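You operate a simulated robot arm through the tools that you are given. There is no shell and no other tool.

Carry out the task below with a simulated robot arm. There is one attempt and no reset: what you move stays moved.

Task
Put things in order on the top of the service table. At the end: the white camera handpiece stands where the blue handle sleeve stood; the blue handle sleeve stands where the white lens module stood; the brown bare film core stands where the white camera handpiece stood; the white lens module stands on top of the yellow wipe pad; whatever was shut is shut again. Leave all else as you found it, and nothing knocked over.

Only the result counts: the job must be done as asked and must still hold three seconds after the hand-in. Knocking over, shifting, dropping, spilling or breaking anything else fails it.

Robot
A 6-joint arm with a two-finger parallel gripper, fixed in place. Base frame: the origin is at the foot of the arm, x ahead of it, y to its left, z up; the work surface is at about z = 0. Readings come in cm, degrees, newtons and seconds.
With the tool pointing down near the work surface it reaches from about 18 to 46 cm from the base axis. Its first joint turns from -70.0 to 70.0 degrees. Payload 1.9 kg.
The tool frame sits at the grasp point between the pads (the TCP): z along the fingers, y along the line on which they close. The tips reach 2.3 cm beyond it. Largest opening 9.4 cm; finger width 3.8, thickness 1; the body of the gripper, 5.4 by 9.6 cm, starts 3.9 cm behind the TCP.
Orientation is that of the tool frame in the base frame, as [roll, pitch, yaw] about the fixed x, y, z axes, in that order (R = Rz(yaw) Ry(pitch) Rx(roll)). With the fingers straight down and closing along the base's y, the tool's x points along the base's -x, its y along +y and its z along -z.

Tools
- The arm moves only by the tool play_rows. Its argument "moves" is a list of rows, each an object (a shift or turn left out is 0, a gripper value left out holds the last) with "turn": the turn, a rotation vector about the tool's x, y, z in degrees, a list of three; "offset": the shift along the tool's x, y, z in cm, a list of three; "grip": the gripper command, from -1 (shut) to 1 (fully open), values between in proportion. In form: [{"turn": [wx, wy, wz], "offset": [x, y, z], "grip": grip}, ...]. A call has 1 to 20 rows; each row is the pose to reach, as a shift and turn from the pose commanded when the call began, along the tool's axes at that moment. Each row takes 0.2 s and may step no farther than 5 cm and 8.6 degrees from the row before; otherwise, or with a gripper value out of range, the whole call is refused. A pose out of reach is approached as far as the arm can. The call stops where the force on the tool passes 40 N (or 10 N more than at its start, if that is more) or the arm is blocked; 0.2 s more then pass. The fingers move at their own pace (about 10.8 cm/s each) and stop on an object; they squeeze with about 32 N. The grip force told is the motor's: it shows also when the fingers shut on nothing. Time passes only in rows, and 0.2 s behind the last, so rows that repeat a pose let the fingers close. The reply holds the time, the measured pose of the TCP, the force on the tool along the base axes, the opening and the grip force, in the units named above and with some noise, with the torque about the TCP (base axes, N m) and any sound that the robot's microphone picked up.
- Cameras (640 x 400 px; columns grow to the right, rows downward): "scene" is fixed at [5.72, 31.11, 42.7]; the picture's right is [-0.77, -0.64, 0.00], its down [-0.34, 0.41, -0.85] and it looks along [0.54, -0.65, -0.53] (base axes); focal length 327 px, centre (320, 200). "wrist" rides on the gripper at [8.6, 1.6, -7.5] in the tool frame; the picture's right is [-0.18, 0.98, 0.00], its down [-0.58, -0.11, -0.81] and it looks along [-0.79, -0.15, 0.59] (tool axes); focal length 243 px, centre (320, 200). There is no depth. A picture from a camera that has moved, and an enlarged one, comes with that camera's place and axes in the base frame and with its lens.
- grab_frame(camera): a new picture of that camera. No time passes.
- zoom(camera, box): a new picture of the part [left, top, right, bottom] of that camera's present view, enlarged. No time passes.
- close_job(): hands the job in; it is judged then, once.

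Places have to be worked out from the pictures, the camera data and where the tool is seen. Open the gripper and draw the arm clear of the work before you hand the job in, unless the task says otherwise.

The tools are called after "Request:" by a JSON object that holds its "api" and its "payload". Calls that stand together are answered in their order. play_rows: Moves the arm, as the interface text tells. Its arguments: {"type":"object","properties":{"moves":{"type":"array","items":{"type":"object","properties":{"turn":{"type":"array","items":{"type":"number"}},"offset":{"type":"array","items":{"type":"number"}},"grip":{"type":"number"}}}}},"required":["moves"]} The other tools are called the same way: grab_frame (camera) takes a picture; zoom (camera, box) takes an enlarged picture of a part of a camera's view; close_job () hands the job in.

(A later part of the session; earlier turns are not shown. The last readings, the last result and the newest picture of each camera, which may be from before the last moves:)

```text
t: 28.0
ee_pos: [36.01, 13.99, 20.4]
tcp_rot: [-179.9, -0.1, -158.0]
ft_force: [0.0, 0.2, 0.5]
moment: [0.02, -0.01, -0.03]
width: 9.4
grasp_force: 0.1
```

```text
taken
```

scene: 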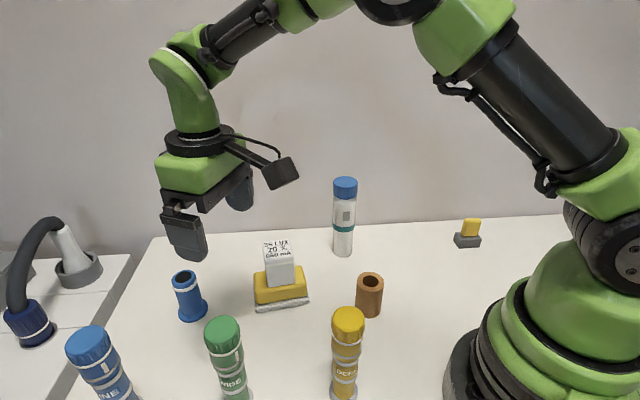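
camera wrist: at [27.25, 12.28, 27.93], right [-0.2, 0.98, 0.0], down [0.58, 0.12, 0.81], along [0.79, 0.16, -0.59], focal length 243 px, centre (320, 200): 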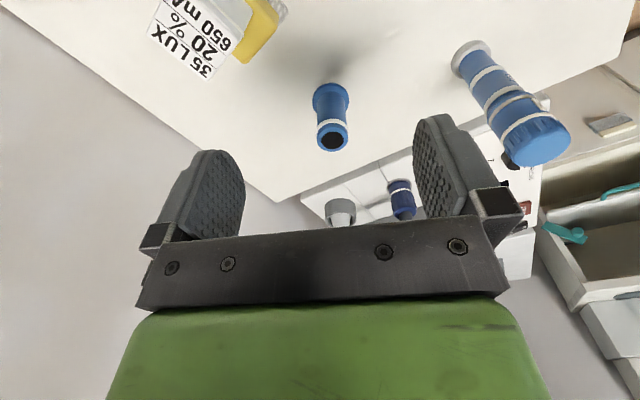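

I can see the sleeve ahead. I'll zoom in to locate its base flange precisely.

Request:
{"api": "zoom", "payload": {"camera": "wrist", "box": [270, 60, 390, 170]}}

Request:
{"api": "zoom", "payload": {"camera": "wrist", "box": [420, 20, 640, 180]}}

```text
3.64 times, centred on (330, 115) of wrist
camera zoom: at [27.25, 12.28, 27.93], right [-0.2, 0.98, 0.0], down [0.58, 0.12, 0.81], along [0.79, 0.16, -0.59], focal length 882 px, centre (284, 509)
```

zoom: 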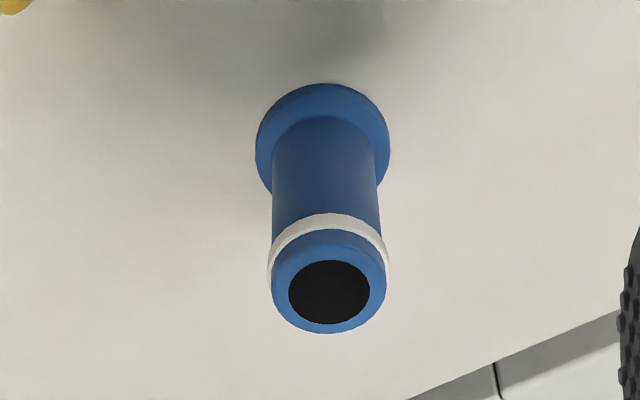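

```text
2.50 times, centred on (530, 100) of wrist
camera zoom: at [27.25, 12.28, 27.93], right [-0.2, 0.98, 0.0], down [0.58, 0.12, 0.81], along [0.79, 0.16, -0.59], focal length 606 px, centre (-205, 450)
```

zoom: 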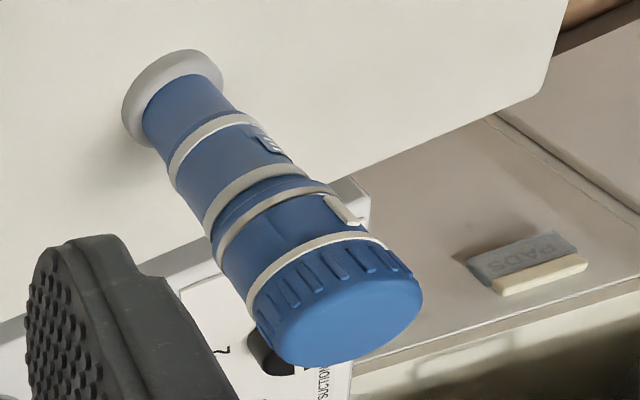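

The sleeve stands at about (43.45, 17.1), around 7.7 tall, which is right at the reach limit of about 46.7 cm. I'll test vertical reach directly above it at z=14 first.

Request:
{"api": "play_rows", "payload": {"moves": [{"offset": [-1.5, 0, 1], "grip": 1}, {"offset": [-3.5, 0, 2.2], "grip": 1}, {"offset": [-5.5, 0, 3.5], "grip": 1}, {"offset": [-7.3, 0.05, 5], "grip": 1}, {"offset": [-8.06, 0.09, 6.2], "grip": 1}, {"offset": [-8.06, 0.09, 6.2], "grip": 1}, {"offset": [-8.06, 0.09, 6.2], "grip": 1}]}}

Request:
{"api": "grab_frame", "payload": {"camera": "wrist"}}

Request:
{"api": "grab_frame", "payload": {"camera": "scene"}}

```text
t: 29.6
ee_pos: [42.83, 17.04, 14.2]
tcp_rot: [-180.0, 0.0, -158.0]
ft_force: [0.4, -0.4, 0.8]
moment: [-0.01, 0.01, 0.01]
width: 9.39
grasp_force: 0.1
out of reach, approached as far as the arm can: row 5, 6, 7
```

```text
taken
camera wrist: at [34.1, 15.29, 21.74], right [-0.2, 0.98, 0.0], down [0.58, 0.12, 0.81], along [0.79, 0.16, -0.59], focal length 243 px, centre (320, 200)
```

wrist: 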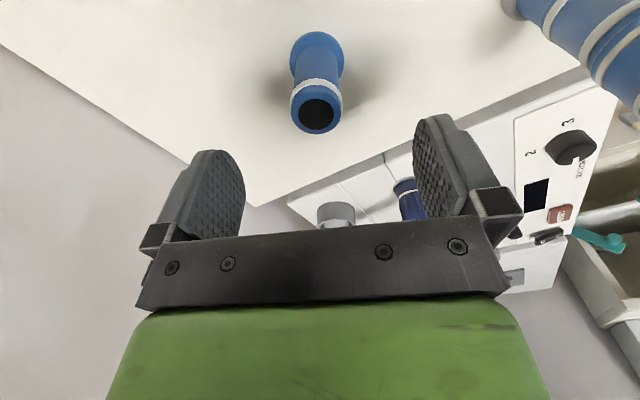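

```text
taken
```

scene: 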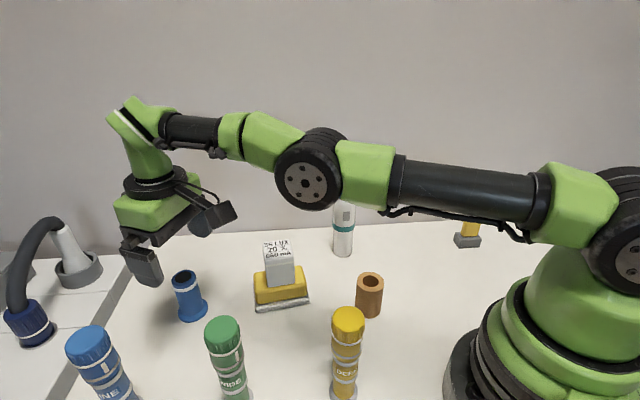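

Vertical reach stops at r≈46.1, so I'll tilt the tool outward by 10° about its closing axis to gain reach, still well above the sleeve.

Request:
{"api": "play_rows", "payload": {"moves": [{"turn": [0, -4, 0], "offset": [0, 0, 0.2], "grip": 1}, {"turn": [0, -8, 0], "offset": [0, 0, 0.5], "grip": 1}, {"turn": [0, -10, 0], "offset": [0, 0, 1], "grip": 1}, {"turn": [0, -10, 0], "offset": [0, 0, 1], "grip": 1}]}}

Request:
{"api": "grab_frame", "payload": {"camera": "wrist"}}

Request:
{"api": "zoom", "payload": {"camera": "scene", "box": [100, 180, 260, 330]}}

```text
t: 30.6
ee_pos: [45.46, 18.21, 13.25]
tcp_rot: [-180.0, 10.0, -158.0]
ft_force: [0.3, 0.6, -0.4]
moment: [0.01, 0.01, -0.01]
width: 9.38
grasp_force: 0.0
out of reach, approached as far as the arm can: row 1, 2, 3, 4
```

```text
taken
camera wrist: at [35.63, 15.85, 19.22], right [-0.2, 0.98, 0.03], down [0.44, 0.06, 0.89], along [0.87, 0.19, -0.45], focal length 243 px, centre (320, 200)
```

wrist: 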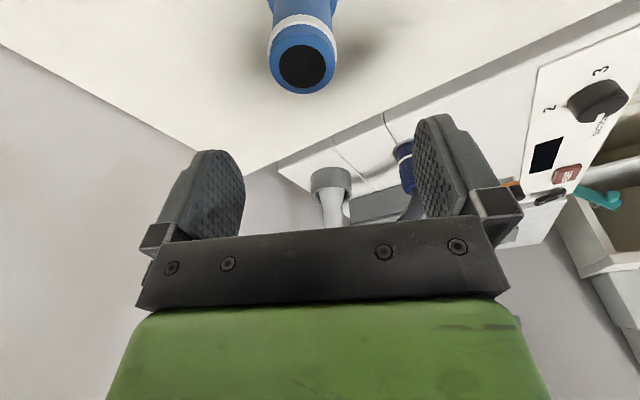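

```text
2.67 times, centred on (180, 255) of scene
camera zoom: at [5.72, 31.11, 42.7], right [-0.77, -0.64, 0.0], down [-0.34, 0.41, -0.85], along [0.54, -0.65, -0.53], focal length 871 px, centre (693, 53)
```

zoom: 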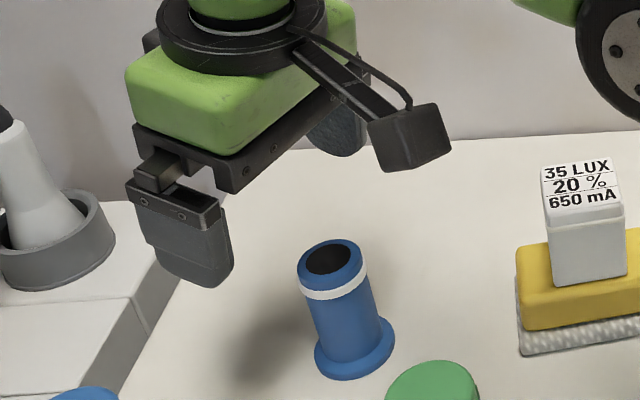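

The arm is at a straight-elbow limit and overshot outward while tilting, still in free air above everything. I'll pull it inward and up to leave that singular posture and read where it goes.

Request:
{"api": "play_rows", "payload": {"moves": [{"offset": [1.5, 0, -0.8], "grip": 1}, {"offset": [3, 0, -1.6], "grip": 1}, {"offset": [4.5, 0, -2.4], "grip": 1}, {"offset": [6, 0, -3.2], "grip": 1}, {"offset": [6, 0, -3.2], "grip": 1}]}}

```text
t: 31.8
ee_pos: [45.48, 18.08, 14.59]
tcp_rot: [-180.0, 10.1, -157.9]
ft_force: [0.2, -0.1, -0.5]
moment: [-0.04, -0.03, -0.05]
width: 9.43
grasp_force: 0.1
out of reach, approached as far as the arm can: row 1, 2, 3, 4, 5
```

Request:
{"api": "grab_frame", "payload": {"camera": "scene"}}

Request:
{"api": "grab_frame", "payload": {"camera": "wrist"}}

```text
taken
```

scene: 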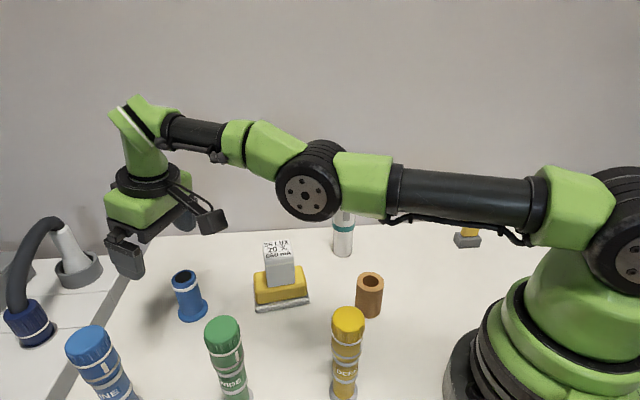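

```text
taken
camera wrist: at [35.56, 15.8, 20.57], right [-0.2, 0.98, 0.03], down [0.44, 0.06, 0.89], along [0.87, 0.19, -0.45], focal length 243 px, centre (320, 200)
```

wrist: 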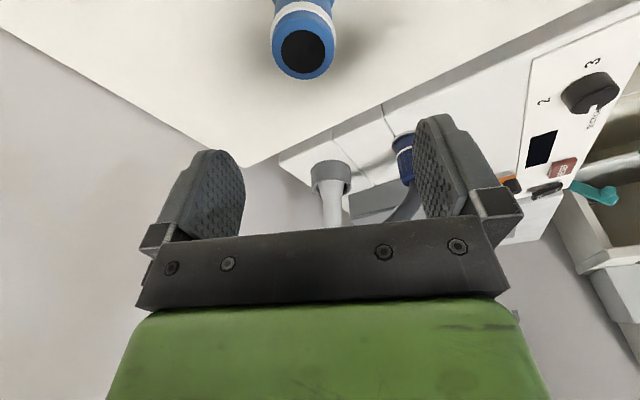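

The elbow is straight and the solver is stuck. I'll try commanding the tool back to vertical while rising and pulling farther inward, which is all free air.

Request:
{"api": "play_rows", "payload": {"moves": [{"offset": [0.5, 0, -2], "turn": [0, 3, 0], "grip": 1}, {"offset": [1, 0, -4], "turn": [0, 6, 0], "grip": 1}, {"offset": [2, 0, -6], "turn": [0, 10, 0], "grip": 1}, {"offset": [4, 0, -8], "turn": [0, 10, 0], "grip": 1}, {"offset": [6, 0, -10], "turn": [0, 10, 0], "grip": 1}]}}

Request:
{"api": "grab_frame", "payload": {"camera": "scene"}}

```text
t: 33.0
ee_pos: [41.39, 16.4, 22.91]
tcp_rot: [180.0, 0.0, -157.9]
ft_force: [0.8, 0.3, 0.0]
moment: [-0.02, -0.01, -0.01]
width: 9.42
grasp_force: 0.1
out of reach, approached as far as the arm can: row 2, 3, 4, 5
```

```text
taken
```

scene: 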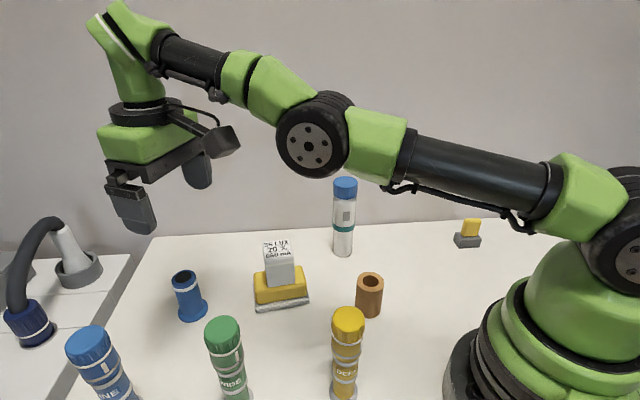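

Request:
{"api": "play_rows", "payload": {"moves": [{"offset": [0, 0, 0], "grip": 1}, {"offset": [0, 0, 0], "grip": 1}, {"offset": [0, 0, 0], "grip": 1}]}}

```text
t: 33.8
ee_pos: [41.38, 16.41, 22.88]
tcp_rot: [180.0, 0.0, -158.1]
ft_force: [-0.3, 0.0, -1.2]
moment: [0.02, 0.01, -0.01]
width: 9.39
grasp_force: 0.1
```

A zero-offset hold is accepted, so the commanded pose resets to the achieved one and the solver is simply singular with a straight elbow. Lowering should bend the elbow the normal way, so I'll command down and inward in free air.

Request:
{"api": "play_rows", "payload": {"moves": [{"offset": [0.3, 0, 1], "grip": 1}, {"offset": [0.8, 0, 2], "grip": 1}, {"offset": [1.5, 0, 3], "grip": 1}, {"offset": [2.5, 0, 4], "grip": 1}, {"offset": [3.5, 0, 4.5], "grip": 1}, {"offset": [3.5, 0, 4.5], "grip": 1}]}}

```text
t: 35.2
ee_pos: [42.08, 16.68, 19.82]
tcp_rot: [179.9, -0.1, -158.1]
ft_force: [-0.3, -0.3, 0.1]
moment: [0.02, -0.01, -0.01]
width: 9.4
grasp_force: 0.0
out of reach, approached as far as the arm can: row 1, 2, 3, 4, 5, 6
```

The equal-length links explain why pure vertical moves leave the elbow straight. Tilting the tool inward while pulling back should force the elbow to bend, and the space around is clear.

Request:
{"api": "play_rows", "payload": {"moves": [{"turn": [0, 5, 0], "offset": [2, 0, 0], "grip": 1}, {"turn": [0, 10, 0], "offset": [4, 0, 0], "grip": 1}, {"turn": [0, 15, 0], "offset": [6, 0, 0], "grip": 1}, {"turn": [0, 20, 0], "offset": [8, 0, 0], "grip": 1}, {"turn": [0, 25, 0], "offset": [10, 0, 0], "grip": 1}, {"turn": [0, 25, 0], "offset": [10, 0, 0], "grip": 1}]}}

Request:
{"api": "grab_frame", "payload": {"camera": "scene"}}

```text
t: 36.0
ee_pos: [38.22, 14.65, 21.34]
tcp_rot: [-177.1, -13.7, -159.6]
ft_force: [131.4, 81.6, -176.0]
moment: [-6.63, 2.1, -4.0]
width: 9.42
grasp_force: 0.1
out of reach, approached as far as the arm can: row 1, 2, 3, 4
stopped in row 4: the force on the tool passed its limit at 586 N (the readings are from after the stop); the commanded pose is now the measured one
```

```text
taken
```

scene: 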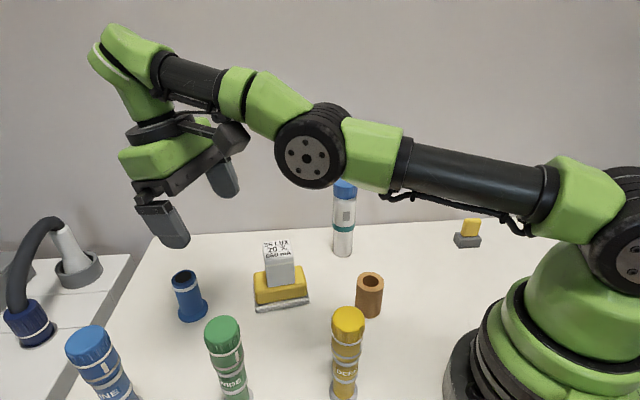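

The wrist camera bumped the arm's own forearm and motion stopped; nothing on the table was touched. I'll tilt back out to relieve this contact.

Request:
{"api": "play_rows", "payload": {"moves": [{"turn": [0, -4, 0], "offset": [0, 0, 0], "grip": 1}, {"turn": [0, -9, 0], "offset": [0, 0, 0], "grip": 1}, {"turn": [0, -13.7, 0], "offset": [0, 0, 0], "grip": 1}, {"turn": [0, -13.7, 0], "offset": [0, 0, 0], "grip": 1}]}}

Request:
{"api": "grab_frame", "payload": {"camera": "scene"}}

Request:
{"api": "grab_frame", "payload": {"camera": "wrist"}}

```text
t: 37.0
ee_pos: [38.35, 14.61, 21.47]
tcp_rot: [-177.1, -13.8, -159.6]
ft_force: [143.2, 89.2, -161.9]
moment: [-7.72, 4.45, -4.32]
width: 9.39
grasp_force: 0.1
out of reach, approached as far as the arm can: row 1, 2, 3, 4
```

```text
taken
```

scene: 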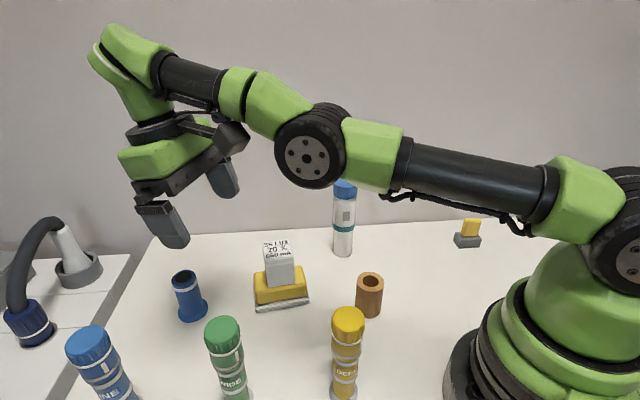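

```text
taken
camera wrist: at [31.21, 14.19, 30.82], right [-0.19, 0.98, -0.09], down [0.73, 0.2, 0.65], along [0.65, 0.05, -0.76], focal length 243 px, centre (320, 200)
```

wrist: 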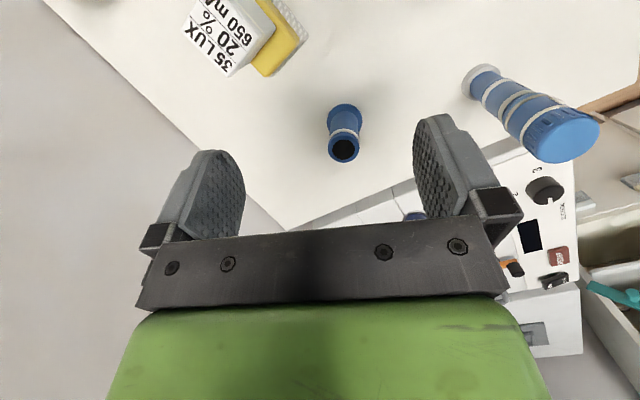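

No motion came from that; I'll try a pure downward move, which should open the angle between the forearm and the camera stalk.

Request:
{"api": "play_rows", "payload": {"moves": [{"offset": [-0.24, 0, 0.97], "grip": 1}, {"offset": [-0.48, 0, 1.94], "grip": 1}, {"offset": [-0.72, 0, 2.9], "grip": 1}, {"offset": [-0.72, 0, 2.9], "grip": 1}]}}

```text
t: 38.0
ee_pos: [38.82, 14.9, 18.54]
tcp_rot: [-177.6, -14.0, -158.9]
ft_force: [-0.3, -0.9, -0.1]
moment: [-0.01, 0.02, -0.01]
width: 9.39
grasp_force: 0.0
out of reach, approached as far as the arm can: row 2, 3, 4
```

Contact force is gone. I'll test a small, pure inward command held for several rows, to see if the solver gradually bends the elbow.

Request:
{"api": "play_rows", "payload": {"moves": [{"offset": [0, 0, 1.5], "grip": 1}, {"offset": [0, 0, 3.0], "grip": 1}, {"offset": [0, 0, 4.5], "grip": 1}, {"offset": [0.5, 0, 5.5], "grip": 1}, {"offset": [1.0, 0, 6.0], "grip": 1}, {"offset": [1.5, 0, 6.0], "grip": 1}, {"offset": [2.0, 0, 6.0], "grip": 1}, {"offset": [2.0, 0, 6.0], "grip": 1}]}}

Request:
{"api": "grab_frame", "payload": {"camera": "scene"}}

```text
t: 39.8
ee_pos: [39.36, 14.86, 14.23]
tcp_rot: [-177.6, -13.9, -159.0]
ft_force: [0.1, 0.9, -0.3]
moment: [-0.02, -0.01, -0.01]
width: 9.39
grasp_force: 0.1
out of reach, approached as far as the arm can: row 1, 2, 3, 4, 5, 6, 7, 8
```

```text
taken
```

scene: 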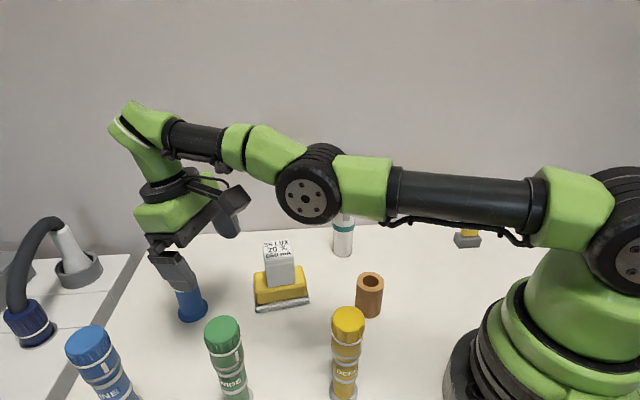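

The elbow likely went slightly past straight to its limit, so inward targets can't pull it back. I'll first command an outward, beyond-reach vertical pose to draw it through straight, in free air above the sleeve, and then bend it the other way.

Request:
{"api": "play_rows", "payload": {"moves": [{"turn": [0, -4, 0], "offset": [-1.6, 0, -0.6], "grip": 1}, {"turn": [0, -8, 0], "offset": [-3.2, 0, -1.2], "grip": 1}, {"turn": [0, -12, 0], "offset": [-5.0, 0, -1.8], "grip": 1}, {"turn": [0, -14, 0], "offset": [-6.5, 0, -2.4], "grip": 1}, {"turn": [0, -14, 0], "offset": [-6.5, 0, -2.4], "grip": 1}, {"turn": [0, -14, 0], "offset": [-6.5, 0, -2.4], "grip": 1}, {"turn": [0, -14, 0], "offset": [-6.5, 0, -2.4], "grip": 1}]}}

```text
t: 41.4
ee_pos: [42.9, 16.98, 14.69]
tcp_rot: [-177.7, 0.1, -158.4]
ft_force: [0.7, 0.4, 0.0]
moment: [0.02, 0.03, 0.01]
width: 9.39
grasp_force: 0.0
out of reach, approached as far as the arm can: row 1, 2, 3, 4, 5, 6, 7
```

Back at a vertical, fully extended pose with r=46.14. Now I'll tilt inward with the wrist point held, then pull in, so the elbow bends the normal way.

Request:
{"api": "play_rows", "payload": {"moves": [{"turn": [0, 3, 0], "offset": [0.9, 0, 0], "grip": 1}, {"turn": [0, 6, 0], "offset": [1.8, 0, 0], "grip": 1}, {"turn": [0, 9, 0], "offset": [2.8, 0, 0], "grip": 1}, {"turn": [0, 12, 0], "offset": [3.9, 0, 0], "grip": 1}, {"turn": [0, 12, 0], "offset": [4.6, 0, 0], "grip": 1}, {"turn": [0, 12, 0], "offset": [5.6, 0, 0], "grip": 1}, {"turn": [0, 12, 0], "offset": [6.6, 0, 0], "grip": 1}, {"turn": [0, 12, 0], "offset": [6.6, 0, 0], "grip": 1}]}}

Request:
{"api": "grab_frame", "payload": {"camera": "scene"}}

```text
t: 43.2
ee_pos: [36.75, 14.37, 14.81]
tcp_rot: [-177.6, -11.9, -158.9]
ft_force: [0.0, -0.6, -1.0]
moment: [0.01, -0.06, 0.01]
width: 9.39
grasp_force: 0.0
```

```text
taken
```

scene: 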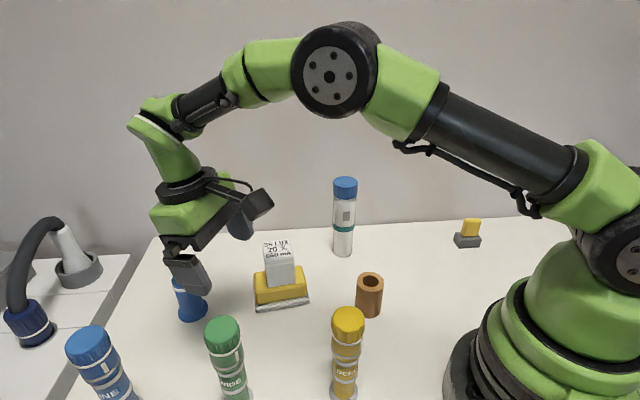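

The elbow is bent normally again. I'll now tilt the tool outward by about 12° and remove the small roll error here, well inside reach, before extending toward the sleeve.

Request:
{"api": "play_rows", "payload": {"moves": [{"turn": [-0.6, -6, 0.1], "offset": [0, 0, 0], "grip": 1}, {"turn": [-1.2, -12, 0.2], "offset": [0, 0, 0], "grip": 1}, {"turn": [-1.8, -18, 0.4], "offset": [0, 0, 0], "grip": 1}, {"turn": [-2.4, -23.9, 0.5], "offset": [0, 0, 0], "grip": 1}, {"turn": [-2.4, -23.9, 0.5], "offset": [0, 0, 0], "grip": 1}]}}

Request:
{"api": "grab_frame", "payload": {"camera": "wrist"}}

Request:
{"api": "grab_frame", "payload": {"camera": "scene"}}

```text
t: 44.4
ee_pos: [36.88, 14.4, 14.82]
tcp_rot: [179.9, 12.1, -158.9]
ft_force: [0.5, -0.1, -0.6]
moment: [0.01, -0.01, 0.0]
width: 9.41
grasp_force: 0.1
```

```text
taken
camera wrist: at [26.71, 12.21, 20.46], right [-0.19, 0.98, 0.04], down [0.41, 0.04, 0.91], along [0.89, 0.19, -0.41], focal length 243 px, centre (320, 200)
```

wrist: 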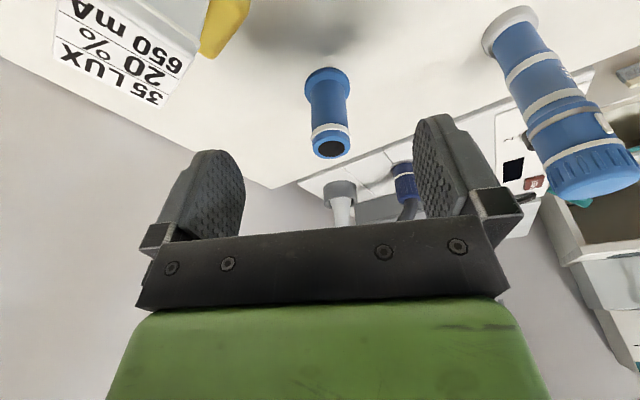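

```text
taken
```

scene: 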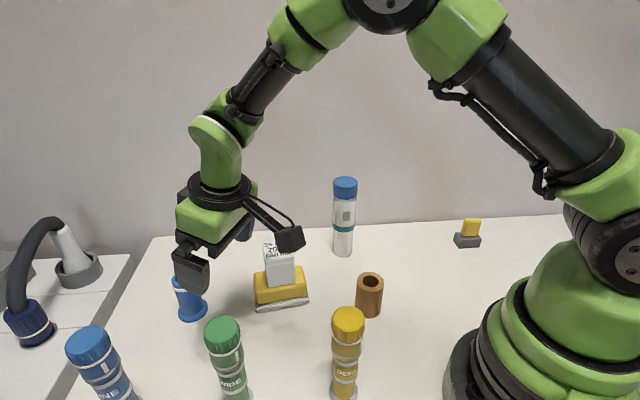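

Now I'll extend to directly above the sleeve at about (43.4, 17.0, z=12) with this 12° outward tilt.

Request:
{"api": "play_rows", "payload": {"moves": [{"offset": [-1.2, 0, 0.8], "grip": 1}, {"offset": [-2.6, 0.02, 1.7], "grip": 1}, {"offset": [-4.2, 0.05, 2.8], "grip": 1}, {"offset": [-5.6, 0.08, 3.75], "grip": 1}, {"offset": [-6.28, 0.08, 4.21], "grip": 1}, {"offset": [-6.28, 0.08, 4.21], "grip": 1}]}}

Request:
{"api": "grab_frame", "payload": {"camera": "wrist"}}

Request:
{"api": "zoom", "payload": {"camera": "scene", "box": [100, 180, 260, 330]}}

```text
t: 45.8
ee_pos: [43.32, 17.04, 11.98]
tcp_rot: [179.9, 12.0, -158.9]
ft_force: [0.3, 0.1, 0.2]
moment: [-0.03, 0.01, 0.0]
width: 9.43
grasp_force: 0.0
```

```text
taken
camera wrist: at [33.25, 14.85, 17.63], right [-0.19, 0.98, 0.04], down [0.41, 0.04, 0.91], along [0.89, 0.19, -0.41], focal length 243 px, centre (320, 200)
```

wrist: 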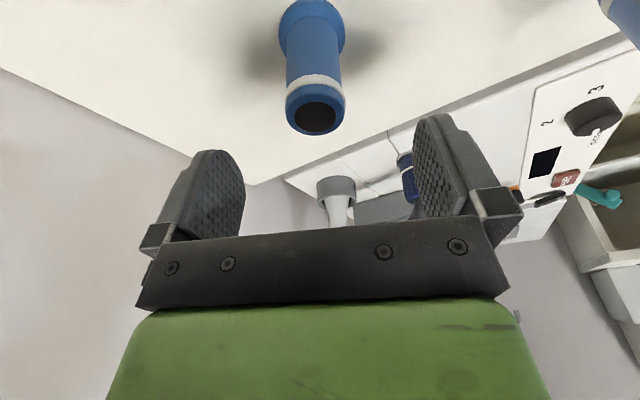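

```text
2.67 times, centred on (180, 255) of scene
camera zoom: at [5.72, 31.11, 42.7], right [-0.77, -0.64, 0.0], down [-0.34, 0.41, -0.85], along [0.54, -0.65, -0.53], focal length 871 px, centre (693, 53)
```

zoom: 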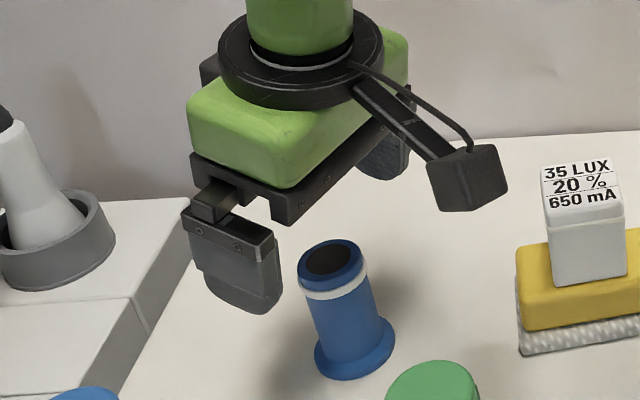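

The sleeve axis is within about 0.2 cm of the tool. Descending vertically, still tilted 12°, to z of about 6.2 with open fingers.

Request:
{"api": "play_rows", "payload": {"moves": [{"offset": [0.2, -0.04, 1.1], "grip": 1}, {"offset": [0.43, -0.08, 2.3], "grip": 1}, {"offset": [0.67, -0.08, 3.5], "grip": 1}, {"offset": [0.9, -0.08, 4.7], "grip": 1}, {"offset": [1.1, -0.08, 5.69], "grip": 1}, {"offset": [1.1, -0.08, 5.69], "grip": 1}]}}

Request:
{"api": "grab_frame", "payload": {"camera": "wrist"}}

Request:
{"api": "zoom", "payload": {"camera": "scene", "box": [100, 200, 260, 340]}}

```text
t: 47.2
ee_pos: [43.36, 16.82, 6.24]
tcp_rot: [180.0, 12.0, -158.9]
ft_force: [0.5, 0.3, 0.0]
moment: [-0.02, 0.01, 0.04]
width: 9.41
grasp_force: 0.1
```

```text
taken
camera wrist: at [33.37, 14.77, 11.83], right [-0.19, 0.98, 0.04], down [0.41, 0.04, 0.91], along [0.89, 0.19, -0.41], focal length 243 px, centre (320, 200)
```

wrist: 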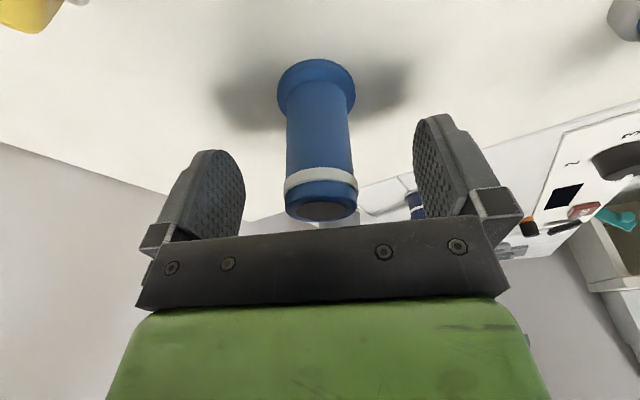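

```text
2.86 times, centred on (180, 270) of scene
camera zoom: at [5.72, 31.11, 42.7], right [-0.77, -0.64, 0.0], down [-0.34, 0.41, -0.85], along [0.54, -0.65, -0.53], focal length 933 px, centre (720, 0)
```

zoom: 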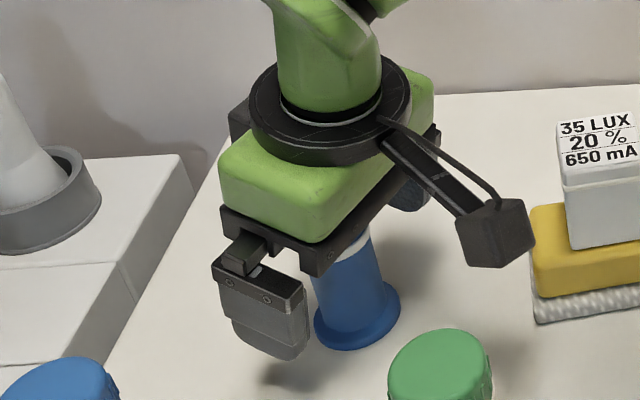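

The sleeve is between the pads, with base centre at about (43.3, 17.0). Closing the gripper.

Request:
{"api": "play_rows", "payload": {"moves": [{"grip": 0.3}, {"grip": -1}, {"grip": -1}, {"grip": -1}, {"grip": -1}]}}

Request:
{"api": "zoom", "payload": {"camera": "wrist", "box": [200, 30, 440, 240]}}

```text
t: 48.4
ee_pos: [43.55, 16.83, 6.23]
tcp_rot: [179.9, 12.1, -158.9]
ft_force: [-0.5, -1.0, -0.5]
moment: [-0.01, 0.01, 0.01]
width: 3.46
grasp_force: 31.9
```

```text
1.90 times, centred on (320, 135) of wrist
camera zoom: at [33.37, 14.77, 11.85], right [-0.19, 0.98, 0.04], down [0.41, 0.04, 0.91], along [0.89, 0.19, -0.41], focal length 462 px, centre (320, 324)
```

zoom: 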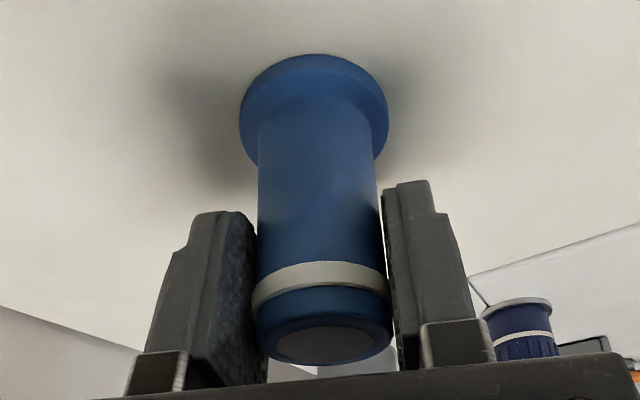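

Gripped at 3.46 cm. Slow 1.2 cm test lift and a hold to check for slip.

Request:
{"api": "play_rows", "payload": {"moves": [{"offset": [-0.06, 0, -0.3], "grip": -1}, {"offset": [-0.12, 0, -0.6], "grip": -1}, {"offset": [-0.19, 0, -0.9], "grip": -1}, {"offset": [-0.25, 0, -1.2], "grip": -1}, {"offset": [-0.25, 0, -1.2], "grip": -1}, {"offset": [-0.25, 0, -1.2], "grip": -1}, {"offset": [-0.25, 0, -1.2], "grip": -1}]}}

Request:
{"api": "zoom", "payload": {"camera": "wrist", "box": [200, 30, 440, 240]}}

Request:
{"api": "zoom", "payload": {"camera": "scene", "box": [100, 200, 260, 340]}}

```text
t: 50.0
ee_pos: [43.32, 16.88, 7.45]
tcp_rot: [179.9, 11.9, -158.9]
ft_force: [0.6, -0.1, -0.2]
moment: [0.01, -0.02, 0.01]
width: 3.45
grasp_force: 31.6
```

```text
1.90 times, centred on (320, 135) of wrist
camera zoom: at [33.32, 14.78, 13.09], right [-0.19, 0.98, 0.04], down [0.41, 0.04, 0.91], along [0.89, 0.19, -0.41], focal length 462 px, centre (320, 324)
```

zoom: 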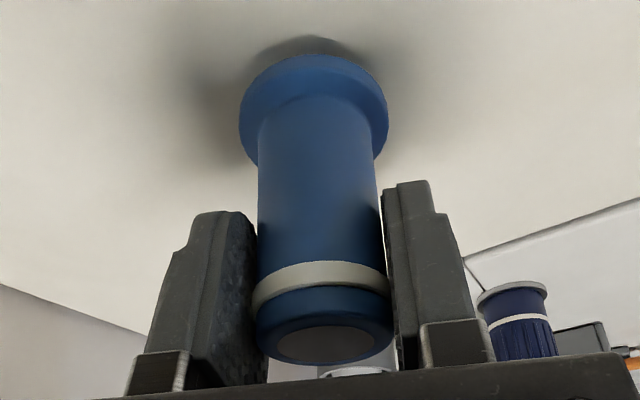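

```text
2.86 times, centred on (180, 270) of scene
camera zoom: at [5.72, 31.11, 42.7], right [-0.77, -0.64, 0.0], down [-0.34, 0.41, -0.85], along [0.54, -0.65, -0.53], focal length 933 px, centre (720, 0)
```

zoom: 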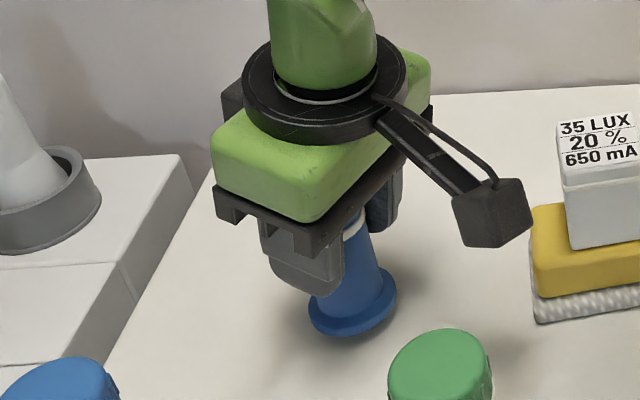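

The sleeve lifts with no slip. I'll raise it and retract inward to a safe carrying height at z≈22.

Request:
{"api": "play_rows", "payload": {"moves": [{"offset": [-0.17, 0, -0.78], "grip": -1}, {"offset": [-0.42, 0, -1.96], "grip": -1}, {"offset": [-0.06, 0, -3.67], "grip": -1}, {"offset": [0.68, 0, -5.46], "grip": -1}, {"offset": [1.52, 0, -7.27], "grip": -1}, {"offset": [2.36, 0, -9.09], "grip": -1}, {"offset": [3.3, 0, -10.92], "grip": -1}, {"offset": [4.26, 0, -12.66], "grip": -1}, {"offset": [5.16, 0, -14.18], "grip": -1}, {"offset": [6.09, 0, -15.6], "grip": -1}, {"offset": [6.9, 0, -16.59], "grip": -1}, {"offset": [7.44, 0, -16.92], "grip": -1}, {"offset": [7.44, 0, -16.92], "grip": -1}]}}

Request:
{"api": "grab_frame", "payload": {"camera": "wrist"}}

Request:
{"api": "grab_frame", "payload": {"camera": "scene"}}

```text
t: 52.8
ee_pos: [33.35, 13.13, 22.53]
tcp_rot: [179.8, 11.9, -158.9]
ft_force: [0.7, -0.3, -0.4]
moment: [-0.05, -0.02, 0.0]
width: 3.44
grasp_force: 31.4
```

```text
taken
camera wrist: at [23.29, 10.88, 28.18], right [-0.19, 0.98, 0.04], down [0.41, 0.04, 0.91], along [0.89, 0.19, -0.41], focal length 243 px, centre (320, 200)
```

wrist: 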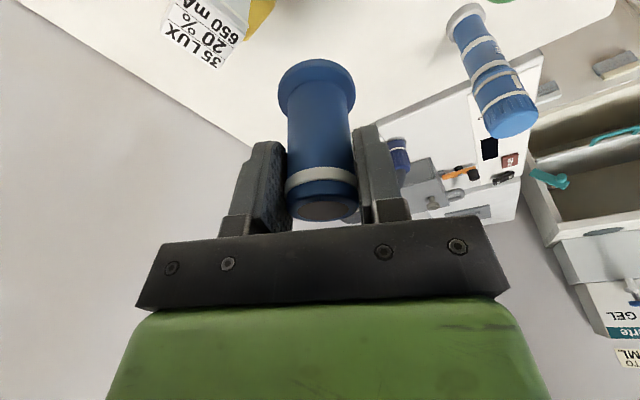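

```text
taken
```

scene: 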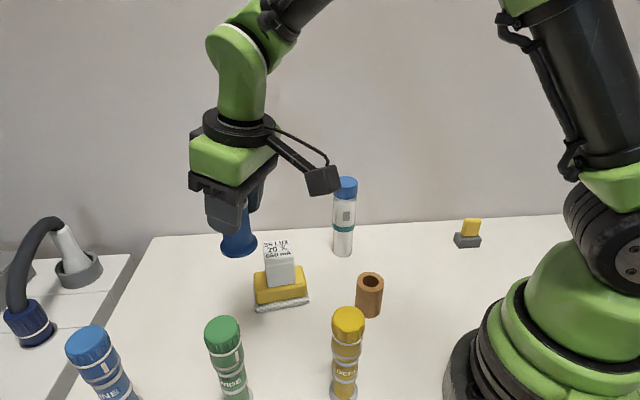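

The sleeve is still steady. I'll swing it around in an arc at carrying height to the lens module's old spot, keeping the tilt radial.

Request:
{"api": "play_rows", "payload": {"moves": [{"turn": [1.04, 0, 4.89], "offset": [0.93, -3.05, -0.2], "grip": -1}, {"turn": [2.08, 0, 9.78], "offset": [2.26, -5.91, -0.48], "grip": -1}, {"turn": [3.12, 0, 14.67], "offset": [3.81, -8.56, -0.81], "grip": -1}, {"turn": [4.16, 0, 19.56], "offset": [5.56, -10.98, -1.18], "grip": -1}, {"turn": [5.2, 0, 24.45], "offset": [7.49, -13.15, -1.59], "grip": -1}, {"turn": [6.24, 0, 29.34], "offset": [9.37, -15.16, -1.99], "grip": -1}, {"turn": [7.28, 0, 34.23], "offset": [11.38, -16.94, -2.42], "grip": -1}, {"turn": [8.32, 0, 39.12], "offset": [13.5, -18.47, -2.87], "grip": -1}, {"turn": [9.36, 0, 44.01], "offset": [15.55, -19.9, -3.31], "grip": -1}, {"turn": [10.4, 0, 48.9], "offset": [17.61, -21.19, -3.74], "grip": -1}, {"turn": [11.43, 0, 53.8], "offset": [19.86, -22.34, -4.22], "grip": -1}, {"turn": [11.43, 0, 53.8], "offset": [19.86, -22.34, -4.22], "grip": -1}]}}

Request:
{"api": "grab_frame", "payload": {"camera": "wrist"}}

Request:
{"api": "grab_frame", "payload": {"camera": "scene"}}

```text
t: 55.4
ee_pos: [22.5, -15.06, 22.49]
tcp_rot: [180.0, 11.8, 146.1]
ft_force: [0.5, -0.1, -1.0]
moment: [-0.04, 0.0, 0.0]
width: 3.44
grasp_force: 32.6
```

```text
taken
camera wrist: at [14.92, -8.23, 28.13], right [0.7, 0.71, 0.04], down [0.27, -0.32, 0.91], along [0.66, -0.62, -0.41], focal length 243 px, centre (320, 200)
```

wrist: 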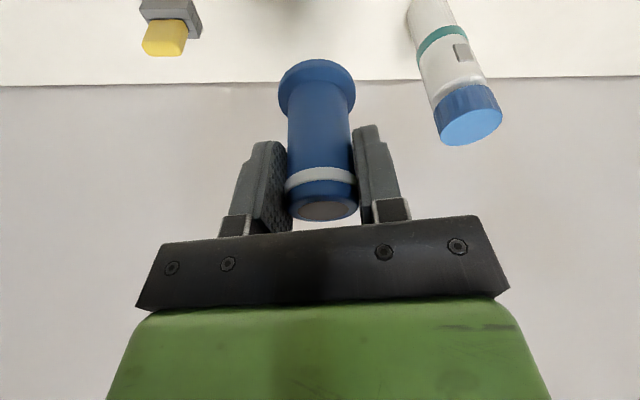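

```text
taken
```

scene: 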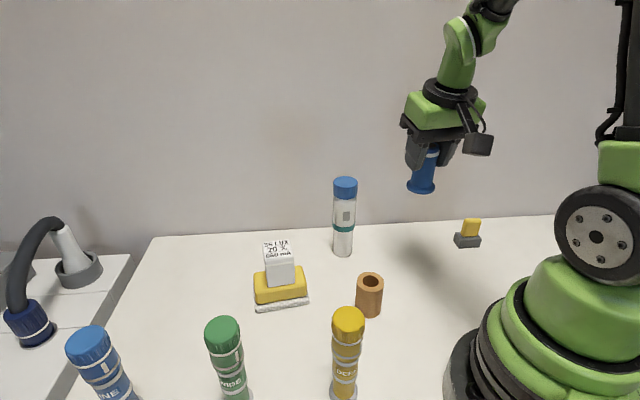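

Positioned near the old lens-module spot. I'll shift 1.8 cm inward to line up over (21.05, -14.05) and descend to just above the table.

Request:
{"api": "play_rows", "payload": {"moves": [{"offset": [0.8, 0.02, -0.17], "grip": -1}, {"offset": [1.73, 0.03, -0.37], "grip": -1}, {"offset": [2.0, 0.03, 1.0], "grip": -1}, {"offset": [2.56, 0.03, 3.55], "grip": -1}, {"offset": [3.0, 0.03, 5.6], "grip": -1}, {"offset": [3.38, 0.03, 7.46], "grip": -1}, {"offset": [3.7, 0.03, 9.0], "grip": -1}, {"offset": [4.0, 0.03, 10.4], "grip": -1}, {"offset": [4.3, 0.03, 11.8], "grip": -1}, {"offset": [4.51, 0.03, 12.84], "grip": -1}, {"offset": [4.7, 0.03, 13.7], "grip": -1}, {"offset": [4.82, 0.03, 14.31], "grip": -1}, {"offset": [4.95, 0.03, 14.9], "grip": -1}, {"offset": [4.95, 0.03, 14.9], "grip": -1}]}}

Request:
{"api": "grab_frame", "payload": {"camera": "wrist"}}

Request:
{"api": "zoom", "payload": {"camera": "scene", "box": [350, 190, 490, 290]}}

```text
t: 58.4
ee_pos: [20.94, -14.14, 6.79]
tcp_rot: [180.0, 11.9, 146.1]
ft_force: [-0.4, -0.7, 0.3]
moment: [-0.01, 0.01, -0.01]
width: 3.42
grasp_force: 31.5
```

```text
taken
camera wrist: at [13.46, -7.27, 12.46], right [0.7, 0.72, 0.04], down [0.27, -0.32, 0.91], along [0.66, -0.62, -0.41], focal length 243 px, centre (320, 200)
```

wrist: 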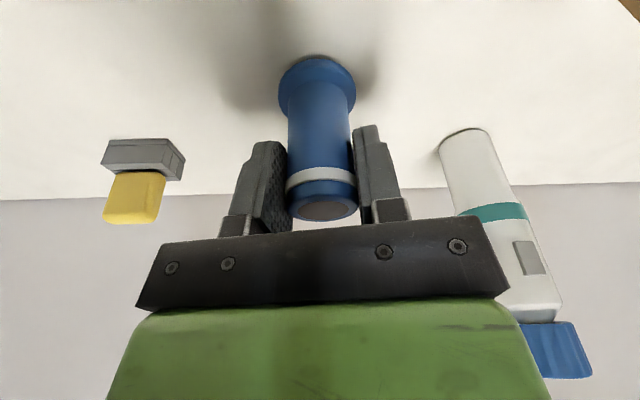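

```text
4.00 times, centred on (420, 240) of scene
camera zoom: at [5.72, 31.11, 42.7], right [-0.77, -0.64, 0.0], down [-0.34, 0.41, -0.85], along [0.54, -0.65, -0.53], focal length 1306 px, centre (-80, 40)
```

zoom: 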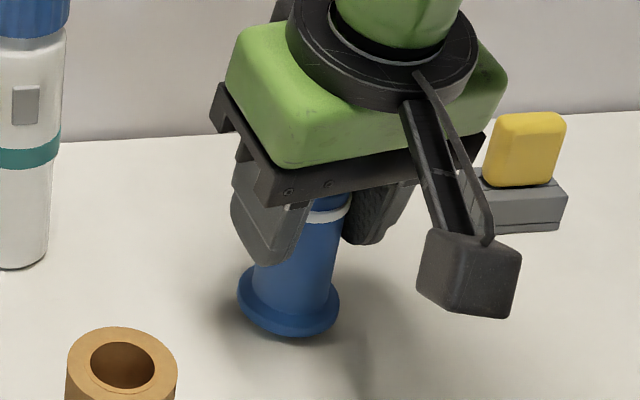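

The sleeve hangs about 0.5 cm above the table at the right pixel place. Lowering gently to contact.

Request:
{"api": "play_rows", "payload": {"moves": [{"offset": [0.05, 0, 0.25], "grip": -1}, {"offset": [0.09, 0, 0.45], "grip": -1}, {"offset": [0.11, 0, 0.53], "grip": -1}, {"offset": [0.11, 0, 0.53], "grip": -1}]}}

```text
t: 59.4
ee_pos: [21.02, -14.19, 6.24]
tcp_rot: [-180.0, 11.9, 146.1]
ft_force: [0.4, 0.6, 0.1]
moment: [0.03, 0.0, -0.05]
width: 3.4
grasp_force: 31.9
```

Request:
{"api": "play_rows", "payload": {"moves": [{"offset": [0.01, 0, 0.05], "grip": -1}, {"offset": [0.02, 0, 0.1], "grip": -1}, {"offset": [0.02, 0, 0.1], "grip": -1}]}}

```text
t: 60.2
ee_pos: [21.01, -14.19, 6.22]
tcp_rot: [-179.9, 12.0, 146.1]
ft_force: [-8.7, -0.6, 32.3]
moment: [0.04, 0.31, -0.03]
width: 3.4
grasp_force: 32.3
```

Contact with the table is firm at 32 N. I'll ease off slightly and open the gripper in stages to release the sleeve upright.

Request:
{"api": "play_rows", "payload": {"moves": [{"offset": [-0.02, 0, -0.09], "grip": -1}, {"offset": [-0.02, 0, -0.09], "grip": -0.2}, {"offset": [-0.02, 0, -0.09], "grip": 0.0}, {"offset": [-0.02, 0, -0.09], "grip": 0.3}, {"offset": [-0.02, 0, -0.09], "grip": 0.6}, {"offset": [-0.02, 0, -0.09], "grip": 0.6}]}}

Request:
{"api": "grab_frame", "payload": {"camera": "wrist"}}

Request:
{"api": "zoom", "payload": {"camera": "scene", "box": [350, 190, 490, 290]}}

```text
t: 61.6
ee_pos: [21.02, -14.03, 6.34]
tcp_rot: [180.0, 11.9, 146.1]
ft_force: [-0.6, 0.3, 0.8]
moment: [-0.02, 0.02, 0.02]
width: 7.53
grasp_force: 0.2
```

```text
taken
camera wrist: at [13.47, -7.24, 11.93], right [0.7, 0.72, 0.04], down [0.27, -0.31, 0.91], along [0.66, -0.62, -0.41], focal length 243 px, centre (320, 200)
```

wrist: 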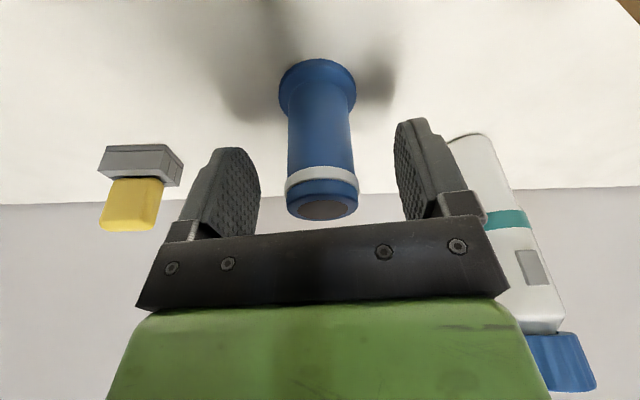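

```text
4.00 times, centred on (420, 240) of scene
camera zoom: at [5.72, 31.11, 42.7], right [-0.77, -0.64, 0.0], down [-0.34, 0.41, -0.85], along [0.54, -0.65, -0.53], focal length 1306 px, centre (-80, 40)
```

zoom: 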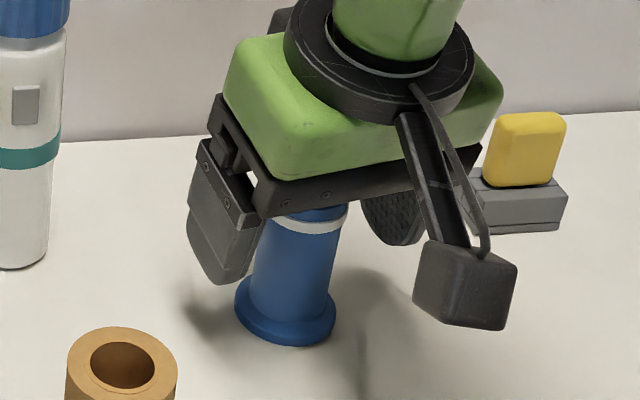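

The sleeve stands upright on the lens module's old spot. I'll rise vertically, then move to view the handpiece.

Request:
{"api": "play_rows", "payload": {"moves": [{"offset": [-0.2, 0, -1.0], "grip": 0.6}, {"offset": [-0.6, 0, -3.0], "grip": 0.7}, {"offset": [-1.2, 0, -6.0], "grip": 1}, {"offset": [-1.85, 0, -9.0], "grip": 1}, {"offset": [-2.5, 0, -12.0], "grip": 1}, {"offset": [-3.1, 0, -14.6], "grip": 1}, {"offset": [-3.3, 1.5, -15.36], "turn": [-0.7, 0, -3.4], "grip": 1}, {"offset": [-3.4, 3.8, -15.34], "turn": [-1.65, 0, -7.8], "grip": 1}, {"offset": [-3.5, 6.1, -15.3], "turn": [-2.7, 0, -12.8], "grip": 1}, {"offset": [-3.59, 8.2, -15.28], "turn": [-3.67, 0, -17.4], "grip": 1}, {"offset": [-3.59, 8.2, -15.28], "turn": [-3.67, 0, -17.4], "grip": 1}]}}

Request:
{"api": "grab_frame", "payload": {"camera": "wrist"}}

Request:
{"api": "grab_frame", "payload": {"camera": "scene"}}

```text
t: 64.0
ee_pos: [25.91, -7.36, 22.09]
tcp_rot: [179.9, 11.9, 163.8]
ft_force: [0.2, 1.2, 0.3]
moment: [0.04, 0.01, 0.01]
width: 9.44
grasp_force: 0.0
```

```text
taken
camera wrist: at [16.61, -3.19, 27.68], right [0.45, 0.89, 0.04], down [0.36, -0.22, 0.91], along [0.82, -0.39, -0.41], focal length 243 px, centre (320, 200)
```

wrist: 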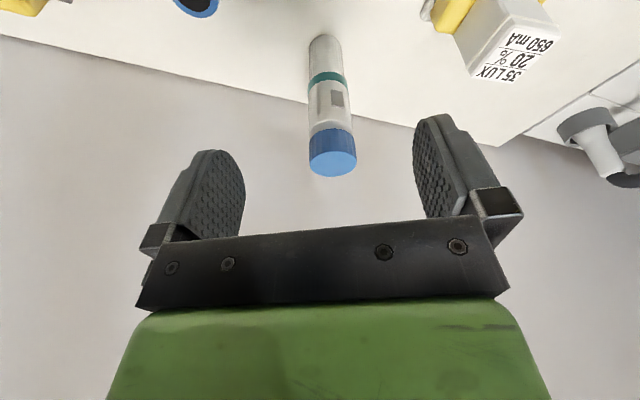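

```text
taken
```

scene: 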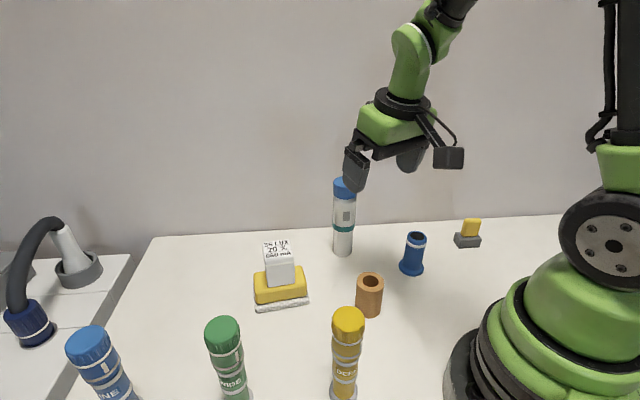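

The sleeve stands correctly at the lens module's old place. Zooming on the handpiece to measure its axis and cap.

Request:
{"api": "zoom", "payload": {"camera": "wrist", "box": [265, 20, 400, 190]}}

Request:
{"api": "zoom", "payload": {"camera": "scene", "box": [300, 160, 390, 270]}}

```text
2.35 times, centred on (332, 105) of wrist
camera zoom: at [16.61, -3.19, 27.68], right [0.45, 0.89, 0.04], down [0.36, -0.22, 0.91], along [0.82, -0.39, -0.41], focal length 571 px, centre (291, 424)
```

zoom: 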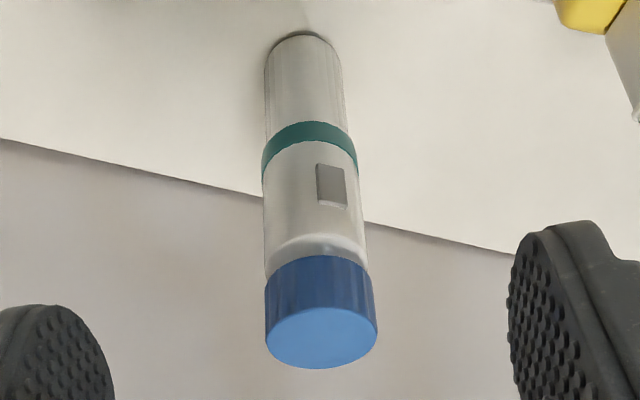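

```text
3.64 times, centred on (345, 215) of scene
camera zoom: at [5.72, 31.11, 42.7], right [-0.77, -0.64, 0.0], down [-0.34, 0.41, -0.85], along [0.54, -0.65, -0.53], focal length 1188 px, centre (229, 146)
```

zoom: 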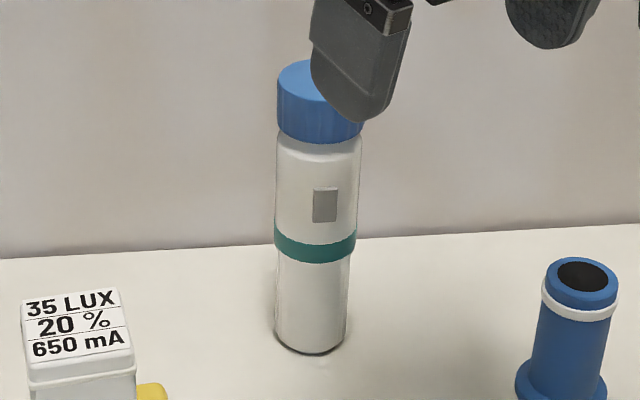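

The handpiece is at (33.85, -9.85), about 15.8 tall, with its cap from z≈13.4 up. I'll move over it and descend with open fingers to TCP z≈14.2.

Request:
{"api": "play_rows", "payload": {"moves": [{"offset": [-1.5, -0.03, 0.3], "grip": 1}, {"offset": [-3.5, -0.08, 0.73], "grip": 1}, {"offset": [-5.7, -0.12, 1.2], "grip": 1}, {"offset": [-7.4, -0.16, 1.55], "grip": 1}, {"offset": [-8.14, -0.18, 1.72], "grip": 1}, {"offset": [-7.9, -0.18, 2.9], "grip": 1}, {"offset": [-7.5, -0.18, 4.8], "grip": 1}, {"offset": [-7.1, -0.18, 6.7], "grip": 1}, {"offset": [-6.75, -0.18, 8.3], "grip": 1}, {"offset": [-6.51, -0.18, 9.44], "grip": 1}, {"offset": [-6.51, -0.18, 9.44], "grip": 1}]}}

Request:
{"api": "grab_frame", "payload": {"camera": "wrist"}}

Request:
{"api": "zoom", "payload": {"camera": "scene", "box": [280, 130, 420, 270]}}

```text
t: 66.4
ee_pos: [33.89, -9.95, 14.13]
tcp_rot: [-179.9, 12.0, 163.9]
ft_force: [0.7, -0.1, -0.3]
moment: [0.02, 0.02, -0.02]
width: 9.39
grasp_force: 0.1
```

```text
taken
camera wrist: at [24.5, -5.72, 19.74], right [0.45, 0.89, 0.04], down [0.36, -0.22, 0.91], along [0.82, -0.39, -0.42], focal length 243 px, centre (320, 200)
```

wrist: 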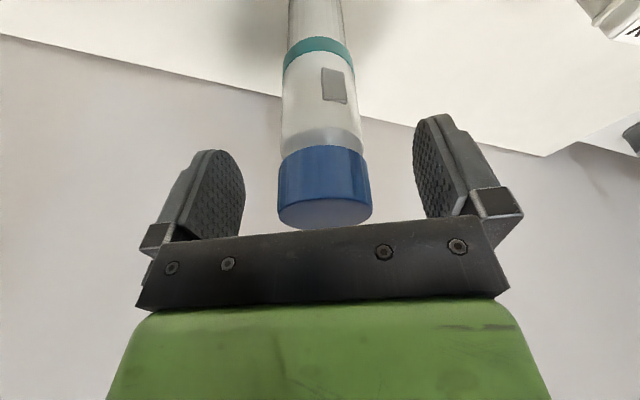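

```text
2.86 times, centred on (350, 200) of scene
camera zoom: at [5.72, 31.11, 42.7], right [-0.77, -0.64, 0.0], down [-0.34, 0.41, -0.85], along [0.54, -0.65, -0.53], focal length 933 px, centre (234, 200)
```

zoom: 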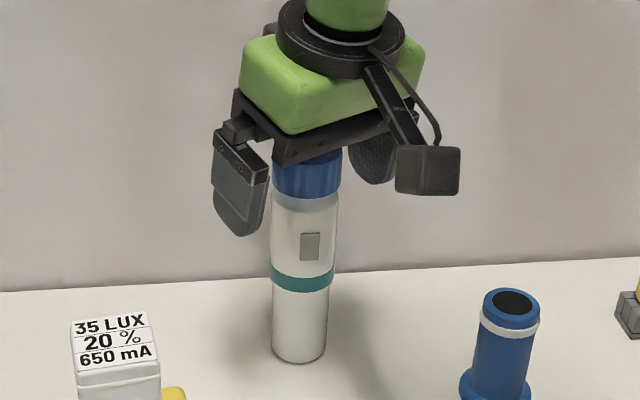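

The handpiece's cap is centred between the pads. Closing.

Request:
{"api": "play_rows", "payload": {"moves": [{"grip": 0.3}, {"grip": -0.1}, {"grip": -1}, {"grip": -1}, {"grip": -1}]}}

Request:
{"api": "grab_frame", "payload": {"camera": "wrist"}}

```text
t: 67.6
ee_pos: [33.81, -9.99, 14.17]
tcp_rot: [-180.0, 11.9, 164.0]
ft_force: [0.1, -0.2, -0.7]
moment: [0.03, 0.03, -0.01]
width: 4.13
grasp_force: 32.6
```

```text
taken
camera wrist: at [24.51, -5.73, 19.75], right [0.45, 0.89, 0.04], down [0.36, -0.22, 0.91], along [0.82, -0.39, -0.41], focal length 243 px, centre (320, 200)
```

wrist: 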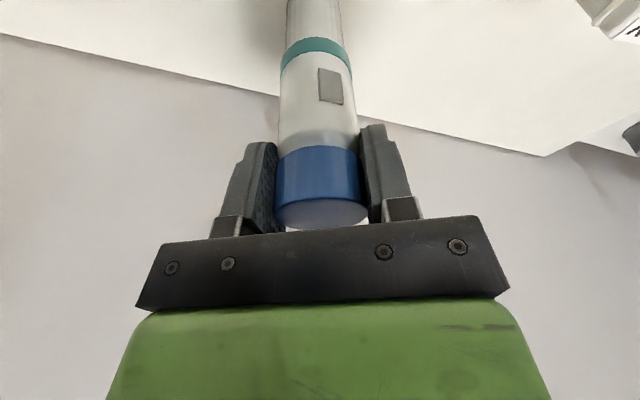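

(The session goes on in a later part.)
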